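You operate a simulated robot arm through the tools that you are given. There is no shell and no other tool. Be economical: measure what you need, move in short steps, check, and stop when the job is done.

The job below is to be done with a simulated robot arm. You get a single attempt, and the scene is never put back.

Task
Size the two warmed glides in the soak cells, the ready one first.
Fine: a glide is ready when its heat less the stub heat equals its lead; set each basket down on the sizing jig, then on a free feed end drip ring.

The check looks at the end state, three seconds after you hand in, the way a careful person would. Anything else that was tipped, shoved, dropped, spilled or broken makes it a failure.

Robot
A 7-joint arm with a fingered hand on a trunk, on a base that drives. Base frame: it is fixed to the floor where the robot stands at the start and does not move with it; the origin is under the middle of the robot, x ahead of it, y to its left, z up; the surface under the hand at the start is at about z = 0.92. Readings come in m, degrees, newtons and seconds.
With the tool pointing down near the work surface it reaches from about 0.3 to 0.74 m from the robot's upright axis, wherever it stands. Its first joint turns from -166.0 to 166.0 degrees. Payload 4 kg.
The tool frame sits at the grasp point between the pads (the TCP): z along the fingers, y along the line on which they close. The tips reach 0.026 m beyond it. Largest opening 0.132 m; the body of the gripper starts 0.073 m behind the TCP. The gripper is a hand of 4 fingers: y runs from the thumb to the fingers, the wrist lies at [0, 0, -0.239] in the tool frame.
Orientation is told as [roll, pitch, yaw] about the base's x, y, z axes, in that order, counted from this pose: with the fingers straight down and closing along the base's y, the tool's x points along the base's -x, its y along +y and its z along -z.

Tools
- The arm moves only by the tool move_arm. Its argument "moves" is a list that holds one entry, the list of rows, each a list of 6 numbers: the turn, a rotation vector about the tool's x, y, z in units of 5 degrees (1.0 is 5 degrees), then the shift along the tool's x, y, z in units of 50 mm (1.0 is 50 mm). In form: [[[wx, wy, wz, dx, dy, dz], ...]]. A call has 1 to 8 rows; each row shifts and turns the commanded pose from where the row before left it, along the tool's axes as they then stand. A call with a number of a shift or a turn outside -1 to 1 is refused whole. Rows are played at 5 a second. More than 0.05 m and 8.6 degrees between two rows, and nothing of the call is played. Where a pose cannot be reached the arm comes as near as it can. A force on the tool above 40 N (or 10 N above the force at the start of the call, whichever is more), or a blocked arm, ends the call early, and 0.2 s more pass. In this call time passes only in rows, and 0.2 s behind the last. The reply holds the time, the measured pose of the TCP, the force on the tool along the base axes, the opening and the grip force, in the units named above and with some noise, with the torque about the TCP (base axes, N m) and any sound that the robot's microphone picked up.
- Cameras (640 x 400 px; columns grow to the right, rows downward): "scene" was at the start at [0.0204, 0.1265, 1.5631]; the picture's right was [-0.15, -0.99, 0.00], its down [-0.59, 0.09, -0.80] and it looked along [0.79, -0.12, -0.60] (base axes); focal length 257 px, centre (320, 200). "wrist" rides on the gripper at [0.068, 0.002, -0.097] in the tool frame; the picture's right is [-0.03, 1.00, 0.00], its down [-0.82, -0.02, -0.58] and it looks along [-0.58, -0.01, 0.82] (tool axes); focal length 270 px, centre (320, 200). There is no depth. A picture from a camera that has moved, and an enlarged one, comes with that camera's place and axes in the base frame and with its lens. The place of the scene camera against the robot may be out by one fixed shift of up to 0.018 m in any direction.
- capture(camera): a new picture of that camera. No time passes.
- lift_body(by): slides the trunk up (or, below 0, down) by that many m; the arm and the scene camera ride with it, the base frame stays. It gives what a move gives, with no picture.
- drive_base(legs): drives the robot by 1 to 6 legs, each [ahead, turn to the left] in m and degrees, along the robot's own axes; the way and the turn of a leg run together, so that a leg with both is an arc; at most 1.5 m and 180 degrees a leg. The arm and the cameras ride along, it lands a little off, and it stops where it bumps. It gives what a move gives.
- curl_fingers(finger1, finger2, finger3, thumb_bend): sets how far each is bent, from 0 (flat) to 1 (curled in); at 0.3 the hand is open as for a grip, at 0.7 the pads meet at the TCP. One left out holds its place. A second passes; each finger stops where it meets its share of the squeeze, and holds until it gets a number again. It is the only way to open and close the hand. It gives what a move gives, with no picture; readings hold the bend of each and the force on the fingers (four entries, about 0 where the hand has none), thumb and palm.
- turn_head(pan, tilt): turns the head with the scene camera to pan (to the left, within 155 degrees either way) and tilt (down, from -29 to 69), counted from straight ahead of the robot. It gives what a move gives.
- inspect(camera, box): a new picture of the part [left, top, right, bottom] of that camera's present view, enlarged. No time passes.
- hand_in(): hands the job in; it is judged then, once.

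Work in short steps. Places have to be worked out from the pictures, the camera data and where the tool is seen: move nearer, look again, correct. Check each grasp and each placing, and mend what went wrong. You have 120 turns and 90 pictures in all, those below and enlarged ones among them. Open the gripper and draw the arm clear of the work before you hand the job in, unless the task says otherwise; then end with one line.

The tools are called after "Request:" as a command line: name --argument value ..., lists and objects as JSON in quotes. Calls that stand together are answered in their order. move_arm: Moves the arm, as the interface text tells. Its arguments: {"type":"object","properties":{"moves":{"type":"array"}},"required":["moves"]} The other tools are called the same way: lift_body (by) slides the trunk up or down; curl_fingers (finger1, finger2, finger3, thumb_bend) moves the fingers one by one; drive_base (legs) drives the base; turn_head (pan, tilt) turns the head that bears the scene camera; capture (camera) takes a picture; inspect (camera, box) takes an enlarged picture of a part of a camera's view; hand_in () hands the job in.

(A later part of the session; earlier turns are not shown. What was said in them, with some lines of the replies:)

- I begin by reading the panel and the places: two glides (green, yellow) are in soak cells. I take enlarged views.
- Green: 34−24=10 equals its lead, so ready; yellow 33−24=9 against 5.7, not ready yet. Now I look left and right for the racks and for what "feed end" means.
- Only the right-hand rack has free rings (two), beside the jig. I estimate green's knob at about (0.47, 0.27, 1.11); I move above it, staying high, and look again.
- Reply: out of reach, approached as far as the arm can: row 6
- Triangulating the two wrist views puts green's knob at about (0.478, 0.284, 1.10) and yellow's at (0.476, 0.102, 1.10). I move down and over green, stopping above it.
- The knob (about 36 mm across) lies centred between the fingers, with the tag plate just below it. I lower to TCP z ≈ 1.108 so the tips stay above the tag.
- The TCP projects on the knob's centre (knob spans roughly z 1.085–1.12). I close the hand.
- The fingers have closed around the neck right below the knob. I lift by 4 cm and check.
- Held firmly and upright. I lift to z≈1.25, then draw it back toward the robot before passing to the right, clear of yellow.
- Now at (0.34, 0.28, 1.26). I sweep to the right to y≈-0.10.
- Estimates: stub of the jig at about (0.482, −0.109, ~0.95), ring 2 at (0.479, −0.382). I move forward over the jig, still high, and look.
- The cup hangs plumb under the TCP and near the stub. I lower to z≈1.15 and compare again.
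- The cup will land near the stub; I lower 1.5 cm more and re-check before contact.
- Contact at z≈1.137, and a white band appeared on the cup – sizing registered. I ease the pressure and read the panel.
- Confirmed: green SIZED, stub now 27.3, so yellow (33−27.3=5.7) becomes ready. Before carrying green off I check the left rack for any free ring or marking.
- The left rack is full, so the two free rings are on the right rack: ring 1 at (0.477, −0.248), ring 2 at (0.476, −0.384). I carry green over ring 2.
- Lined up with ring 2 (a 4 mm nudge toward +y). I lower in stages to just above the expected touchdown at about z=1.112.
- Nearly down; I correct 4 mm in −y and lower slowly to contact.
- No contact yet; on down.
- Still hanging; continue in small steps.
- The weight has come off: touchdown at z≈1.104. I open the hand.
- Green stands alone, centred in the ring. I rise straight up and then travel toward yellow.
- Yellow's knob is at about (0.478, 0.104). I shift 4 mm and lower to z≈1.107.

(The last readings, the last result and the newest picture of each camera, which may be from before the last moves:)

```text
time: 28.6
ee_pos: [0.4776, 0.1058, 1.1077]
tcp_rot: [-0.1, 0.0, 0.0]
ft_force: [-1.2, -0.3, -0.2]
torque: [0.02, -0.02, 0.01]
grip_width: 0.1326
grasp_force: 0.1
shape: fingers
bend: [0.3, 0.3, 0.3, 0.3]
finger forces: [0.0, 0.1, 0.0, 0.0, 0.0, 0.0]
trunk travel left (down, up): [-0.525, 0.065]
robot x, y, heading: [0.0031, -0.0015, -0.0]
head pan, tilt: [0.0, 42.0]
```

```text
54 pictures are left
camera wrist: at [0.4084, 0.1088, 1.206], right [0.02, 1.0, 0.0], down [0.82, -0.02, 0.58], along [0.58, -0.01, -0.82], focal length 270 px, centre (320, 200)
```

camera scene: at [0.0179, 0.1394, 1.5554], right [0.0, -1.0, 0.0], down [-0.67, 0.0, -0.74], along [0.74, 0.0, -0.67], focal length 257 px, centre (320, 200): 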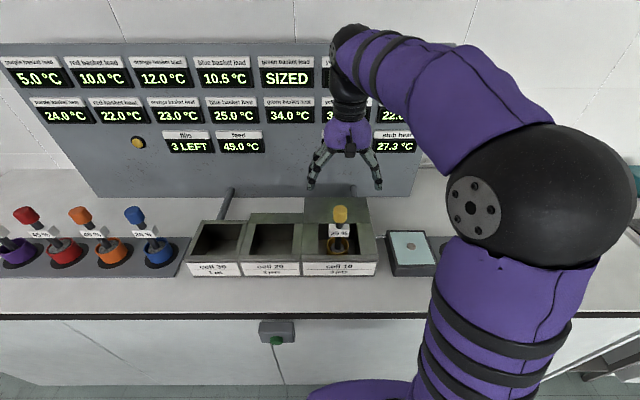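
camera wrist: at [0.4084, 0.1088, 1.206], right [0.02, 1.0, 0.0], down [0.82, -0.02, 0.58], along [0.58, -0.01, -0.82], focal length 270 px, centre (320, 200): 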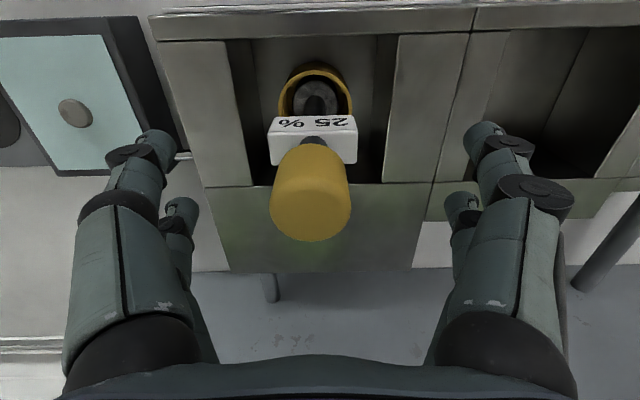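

The knob is about 3 mm off to the thumb side; I centre on it, then close.

Request:
move_arm --moves '[[[0, 0, 0, 0, -0.06, 0]]]'

Request:
curl_fingers --finger1 0.7 --finger2 0.7 --finger3 0.7 --thumb_bend 0.7

Request:
move_arm --moves '[[[0, 0, 0, 0, 0, -0.2], [0, 0, 0, 0, 0, -0.3], [0, 0, 0, 0, 0, -0.3]]]'

Request:
capture --camera "wrist"

Request:
inspect --camera "scene" --box '[240, 40, 460, 290]'

```text
time: 29.0
ee_pos: [0.4768, 0.1024, 1.1073]
tcp_rot: [-0.1, -0.1, 0.0]
ft_force: [0.7, -0.4, -0.8]
torque: [-0.01, -0.01, 0.02]
grip_width: 0.1329
grasp_force: 0.1
shape: fingers
bend: [0.3, 0.3, 0.3, 0.3]
finger forces: [0.0, 0.0, 0.1, 0.0, 0.0, 0.0]
trunk travel left (down, up): [-0.525, 0.065]
robot x, y, heading: [-0.0042, -0.0013, -0.1]
head pan, tilt: [0.0, 42.0]
```

```text
time: 30.0
ee_pos: [0.4783, 0.1034, 1.1083]
tcp_rot: [0.0, 0.0, 0.0]
ft_force: [0.6, -0.3, -0.1]
torque: [0.0, 0.0, -0.01]
grip_width: 0.0109
grasp_force: 5.0
shape: fingers
bend: [0.67, 0.66, 0.66, 0.68]
finger forces: [2.4, 2.8, 2.3, 0.0, 2.8, 0.0]
trunk travel left (down, up): [-0.525, 0.065]
robot x, y, heading: [-0.0001, -0.0012, 0.2]
head pan, tilt: [0.0, 42.0]
```

```text
time: 30.8
ee_pos: [0.4777, 0.1024, 1.1477]
tcp_rot: [0.0, 0.1, 0.0]
ft_force: [-0.2, -0.7, -3.0]
torque: [0.02, -0.02, -0.02]
grip_width: 0.0111
grasp_force: 5.1
shape: fingers
bend: [0.67, 0.66, 0.66, 0.68]
finger forces: [2.5, 2.8, 2.3, 0.1, 2.8, 0.0]
trunk travel left (down, up): [-0.525, 0.065]
robot x, y, heading: [0.0001, 0.0034, 0.1]
head pan, tilt: [0.0, 42.0]
```

```text
53 pictures are left
camera wrist: at [0.4078, 0.1057, 1.2454], right [0.03, 1.0, 0.0], down [0.82, -0.02, 0.58], along [0.58, -0.01, -0.82], focal length 270 px, centre (320, 200)
```

wrist: 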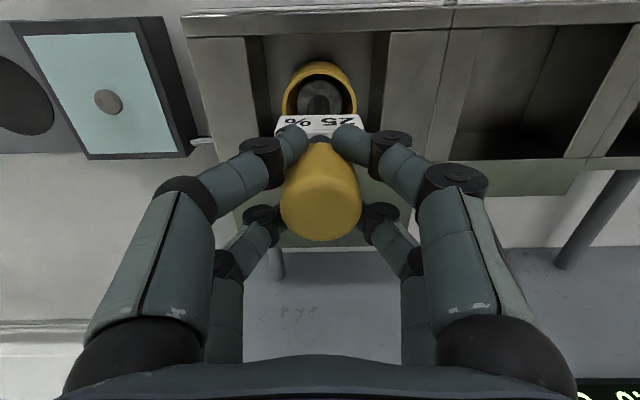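

```text
1.60 times, centred on (350, 165) of scene
camera zoom: at [0.0181, 0.1394, 1.5554], right [0.0, -1.0, 0.0], down [-0.67, 0.0, -0.74], along [0.74, 0.0, -0.67], focal length 411 px, centre (272, 256)
```

zoom: 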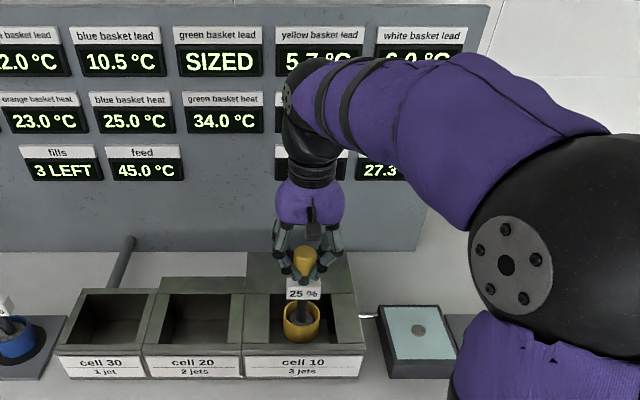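

Yellow is held. I lift to z≈1.24 and move directly right over the jig (nothing tall in between), then read the panel again before touching down.

Request:
move_arm --moves '[[[0, 0, 0, 0, 0, -0.5], [0, 0, 0, 0, 0, -0.7], [0, 0, 0, 0, 0, -0.6], [0, 0, 0, -0.04, -0.7, 0], [0, 0, 0, -0.04, -0.9, 0], [0, 0, 0, -0.04, -0.9, 0], [0, 0, 0, 0, -0.9, 0], [0, 0, 0, 0, -0.8, 0]]]'

Request:
capture --camera "wrist"

Request:
capture --camera "scene"

```text
time: 32.6
ee_pos: [0.4845, -0.1087, 1.2359]
tcp_rot: [0.0, 0.1, 0.1]
ft_force: [-0.6, -0.4, -2.9]
torque: [-0.02, 0.01, 0.01]
grip_width: 0.0108
grasp_force: 6.0
shape: fingers
bend: [0.67, 0.66, 0.67, 0.69]
finger forces: [2.9, 3.1, 2.9, 0.0, 3.1, 0.0]
trunk travel left (down, up): [-0.525, 0.065]
robot x, y, heading: [-0.0019, 0.0036, -0.1]
head pan, tilt: [0.0, 42.0]
```

```text
51 pictures are left
camera wrist: at [0.4134, -0.1066, 1.3339], right [0.02, 1.0, 0.0], down [0.82, -0.02, 0.58], along [0.58, -0.01, -0.82], focal length 270 px, centre (320, 200)
```

wrist: 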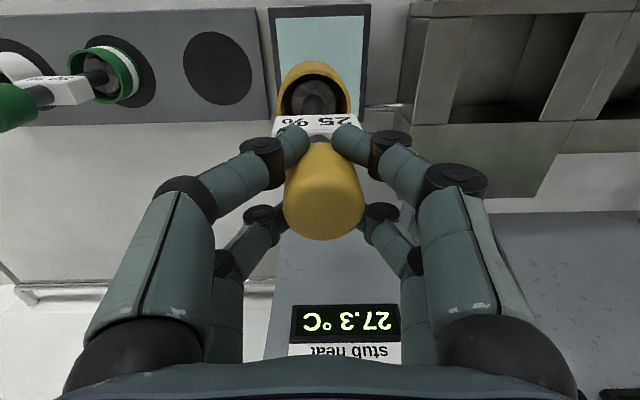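

```text
50 pictures are left
camera scene: at [0.0183, 0.1389, 1.5554], right [0.0, -1.0, 0.0], down [-0.67, 0.0, -0.74], along [0.74, 0.0, -0.67], focal length 257 px, centre (320, 200)
```

scene: 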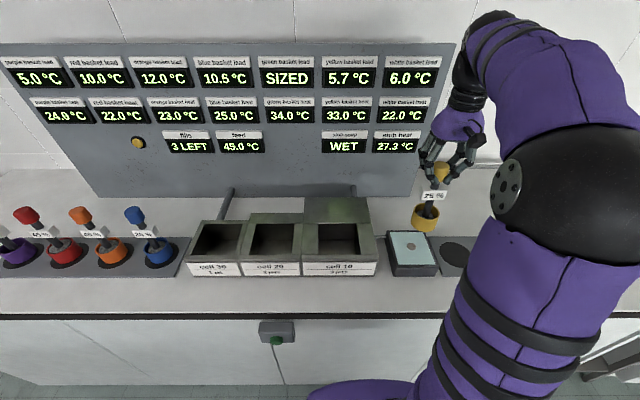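

Panel: yellow 33.0, stub 27.3, WET – ready. I lower over the jig, finishing slowly.

Request:
move_arm --moves '[[[0, 0, 0, 0, 0, 0.5], [0, 0, 0, 0, 0, 0.6], [0, 0, 0, 0, 0, 0.5], [0, 0, 0, 0, 0, 0.2], [0, 0, 0, 0, 0, 0.04]]]'

Request:
inspect --camera "scene" --box '[300, 50, 500, 280]'

```text
time: 33.8
ee_pos: [0.4834, -0.1073, 1.1434]
tcp_rot: [0.1, 0.0, 0.1]
ft_force: [-0.5, 1.0, -3.1]
torque: [0.01, 0.0, -0.03]
grip_width: 0.0105
grasp_force: 5.7
shape: fingers
bend: [0.67, 0.66, 0.66, 0.68]
finger forces: [3.0, 3.4, 3.0, 0.0, 3.2, 0.1]
trunk travel left (down, up): [-0.525, 0.065]
robot x, y, heading: [0.0016, -0.0011, -0.0]
head pan, tilt: [0.0, 42.0]
```

```text
1.74 times, centred on (400, 165) of scene
camera zoom: at [0.0181, 0.1393, 1.5554], right [0.0, -1.0, 0.0], down [-0.67, 0.0, -0.74], along [0.74, 0.0, -0.67], focal length 447 px, centre (181, 261)
```

zoom: 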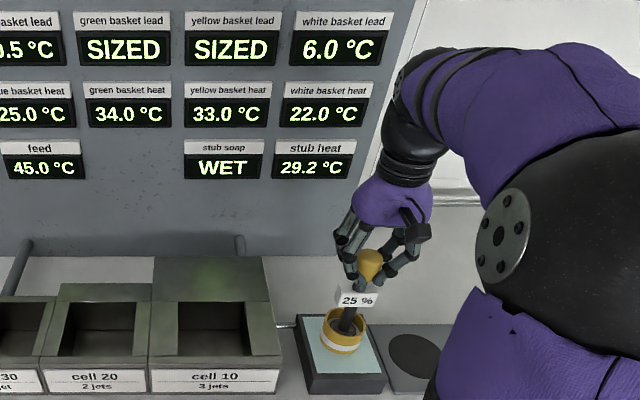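

Yellow is SIZED with its white band. I lift and carry it to ring 1 at about (0.477, −0.246).

Request:
move_arm --moves '[[[0, 0, 0, 0, 0, -0.4], [0, 0, 0, 0, 0, -0.6], [0, 0, 0, 0, 0, -0.4], [0, 0, 0, 0.04, -0.7, 0], [0, 0, 0, 0.04, -0.8, 0], [0, 0, 0, 0.04, -0.8, 0], [0, 0, 0, 0, -0.45, 0.3]]]'

Request:
capture --camera "wrist"

```text
time: 35.4
ee_pos: [0.475, -0.2463, 1.1992]
tcp_rot: [0.0, 0.0, 0.2]
ft_force: [0.6, -0.5, -2.7]
torque: [0.01, 0.02, 0.01]
grip_width: 0.0104
grasp_force: 6.4
shape: fingers
bend: [0.67, 0.66, 0.67, 0.69]
finger forces: [3.0, 3.4, 3.2, 0.0, 3.4, 0.0]
trunk travel left (down, up): [-0.525, 0.065]
robot x, y, heading: [0.0031, -0.0005, -0.0]
head pan, tilt: [0.0, 42.0]
```

```text
48 pictures are left
camera wrist: at [0.4069, -0.2443, 1.297], right [0.02, 1.0, 0.0], down [0.82, -0.02, 0.58], along [0.58, -0.01, -0.82], focal length 270 px, centre (320, 200)
```

wrist: 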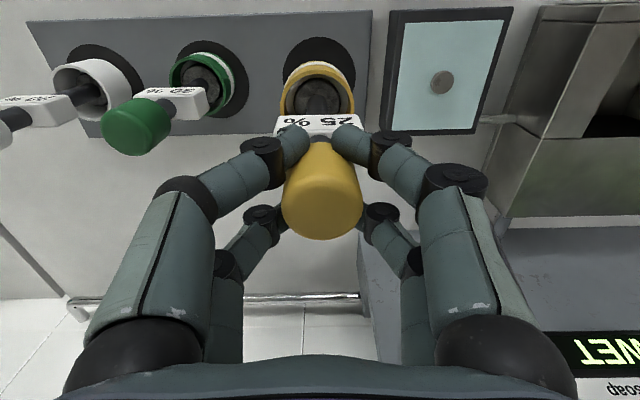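

Well aligned with ring 1 and clear of green. I lower to z≈1.115.

Request:
move_arm --moves '[[[0, 0, 0, -0.02, 0, 0.5], [0, 0, 0, 0, 0, 0.5], [0, 0, 0, 0, 0, 0.5], [0, 0, 0, 0, 0, 0.15]]]'

Request:
capture --camera "wrist"

```text
time: 36.4
ee_pos: [0.4789, -0.2447, 1.1155]
tcp_rot: [0.1, 0.0, 0.1]
ft_force: [-0.1, 0.2, -3.3]
torque: [-0.01, 0.0, 0.01]
grip_width: 0.0106
grasp_force: 6.3
shape: fingers
bend: [0.67, 0.66, 0.67, 0.69]
finger forces: [3.2, 3.5, 3.1, 0.0, 3.3, 0.1]
trunk travel left (down, up): [-0.525, 0.065]
robot x, y, heading: [-0.0012, -0.0006, -0.4]
head pan, tilt: [0.0, 42.0]
```

```text
47 pictures are left
camera wrist: at [0.4084, -0.243, 1.2137], right [0.03, 1.0, 0.0], down [0.82, -0.02, 0.58], along [0.58, -0.01, -0.82], focal length 270 px, centre (320, 200)
```

wrist: 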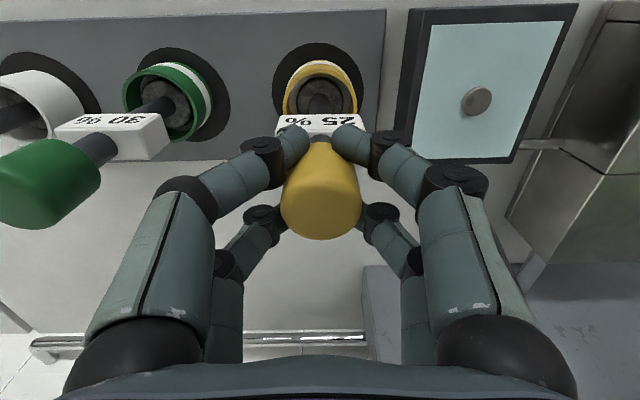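

Centred over the ring. Slowly down to contact (expected at about z=1.104).

Request:
move_arm --moves '[[[0, 0, 0, 0, -0.02, 0.08], [0, 0, 0, 0, 0, 0.05], [0, 0, 0, 0, 0, 0.05], [0, 0, 0, 0, 0, 0.04]]]'

```text
time: 37.4
ee_pos: [0.4768, -0.2465, 1.1053]
tcp_rot: [-0.1, 0.0, 0.0]
ft_force: [0.4, -0.6, 2.7]
torque: [-0.04, -0.01, -0.01]
grip_width: 0.0098
grasp_force: 7.4
shape: fingers
bend: [0.67, 0.67, 0.67, 0.69]
finger forces: [3.2, 3.7, 3.6, 0.1, 4.0, 0.0]
trunk travel left (down, up): [-0.525, 0.065]
robot x, y, heading: [0.0004, 0.0021, 0.1]
head pan, tilt: [0.0, 42.0]
```

Contact made; I open the hand and check.

Request:
curl_fingers --finger1 0.3 --finger2 0.3 --finger3 0.3 --thumb_bend 0.3

Request:
capture --camera "wrist"

```text
time: 38.4
ee_pos: [0.4782, -0.2459, 1.105]
tcp_rot: [0.0, 0.0, 0.1]
ft_force: [-0.5, 0.2, -0.1]
torque: [0.02, 0.01, 0.02]
grip_width: 0.132
grasp_force: 0.0
shape: fingers
bend: [0.3, 0.3, 0.3, 0.3]
finger forces: [0.0, 0.1, 0.0, 0.1, 0.0, 0.0]
trunk travel left (down, up): [-0.525, 0.065]
robot x, y, heading: [0.0018, -0.0019, 0.2]
head pan, tilt: [0.0, 42.0]
```

```text
46 pictures are left
camera wrist: at [0.4084, -0.2432, 1.203], right [0.03, 1.0, 0.0], down [0.82, -0.02, 0.58], along [0.58, -0.01, -0.82], focal length 270 px, centre (320, 200)
```

wrist: 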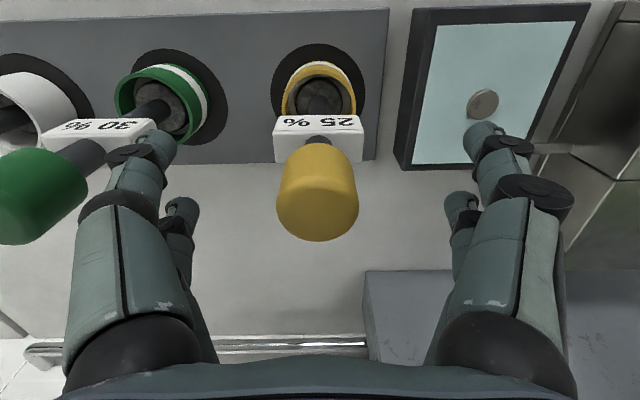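

Yellow stands centred. I rise and draw back toward the robot, then take a final look.

Request:
move_arm --moves '[[[0, 0, 0, 0, 0, -0.4], [0, 0, 0, 0, 0, -0.8], [0, 0, 0, 0, 0, -0.9], [0, 0, 0, 0, 0, -0.9], [0, 0, 0, 0.5, 0.5, 0], [0, 0, 0, 0.5, 0.9, 0], [0, 0, 0, 0.5, 0.9, 0], [0, 0, 0, 0.4, 0.9, 0]]]'

Request:
capture --camera "wrist"

Request:
capture --camera "scene"

```text
refused: row 6 steps farther than a row can; nothing moved
```

```text
45 pictures are left
camera wrist: at [0.4084, -0.2432, 1.203], right [0.03, 1.0, 0.0], down [0.82, -0.02, 0.58], along [0.58, -0.01, -0.82], focal length 270 px, centre (320, 200)
```

wrist: 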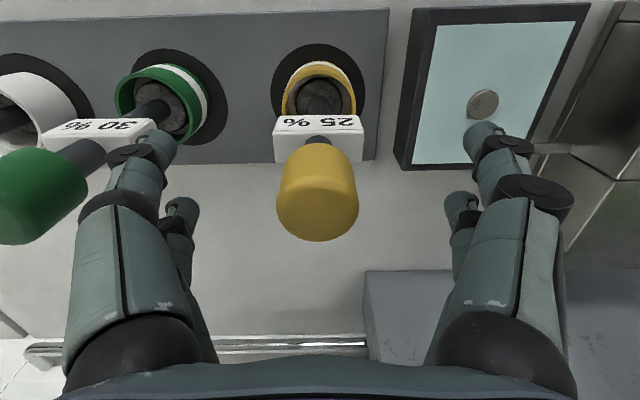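

```text
44 pictures are left
camera scene: at [0.018, 0.1393, 1.5554], right [0.0, -1.0, 0.0], down [-0.67, 0.0, -0.74], along [0.74, 0.0, -0.67], focal length 257 px, centre (320, 200)
```

scene: 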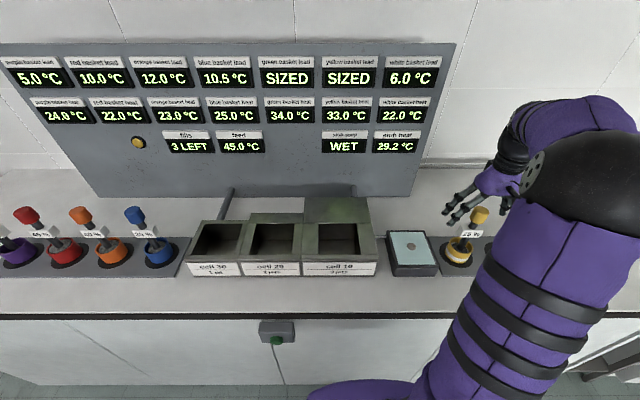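

The call was refused for one too-long step; I repeat it with smaller rows.

Request:
move_arm --moves '[[[0, 0, 0, 0, 0, -0.4], [0, 0, 0, 0, 0, -0.8], [0, 0, 0, 0, 0, -0.9], [0, 0, 0, 0, 0, -0.9], [0, 0, 0, 0.4, 0.5, 0], [0, 0, 0, 0.4, 0.8, 0], [0, 0, 0, 0.4, 0.8, 0], [0, 0, 0, 0.4, 0.8, 0]]]'

Request:
capture --camera "wrist"

Request:
capture --camera "scene"

```text
time: 40.2
ee_pos: [0.3959, -0.1015, 1.256]
tcp_rot: [-0.2, -0.1, 0.0]
ft_force: [-1.2, 0.2, 0.2]
torque: [0.06, 0.06, 0.02]
grip_width: 0.1324
grasp_force: 0.0
shape: fingers
bend: [0.3, 0.3, 0.3, 0.3]
finger forces: [0.1, 0.1, 0.0, 0.0, 0.0, 0.0]
trunk travel left (down, up): [-0.525, 0.065]
robot x, y, heading: [0.0016, -0.001, 0.1]
head pan, tilt: [0.0, 42.0]
```

```text
43 pictures are left
camera wrist: at [0.3273, -0.0979, 1.3539], right [0.02, 1.0, 0.0], down [0.82, -0.02, 0.58], along [0.58, -0.02, -0.82], focal length 270 px, centre (320, 200)
```

wrist: 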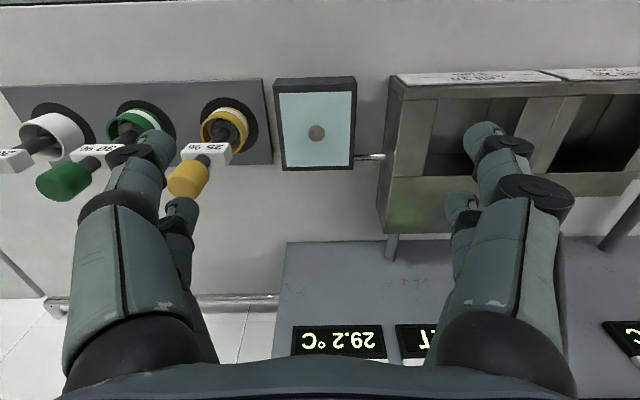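

```text
42 pictures are left
camera scene: at [0.0175, 0.1396, 1.5554], right [0.0, -1.0, 0.0], down [-0.67, 0.0, -0.74], along [0.74, 0.0, -0.67], focal length 257 px, centre (320, 200)
```

scene: 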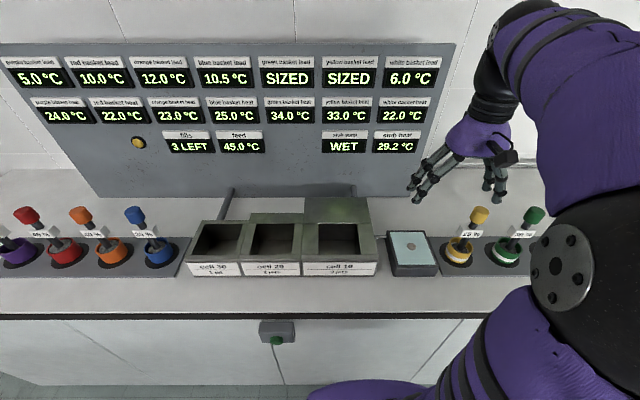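

Both baskets read SIZED and stand upright, each in its own ring. The hand is open and clear of the work, so I hand in.

Request:
hand_in

```text
The job is handed in.
```

I sized green first and then yellow on the jig. The panel reads SIZED for both, and each basket now stands upright in one of the two free drip rings on the right-hand rack. I took that rack as the feed end because the left one was full.
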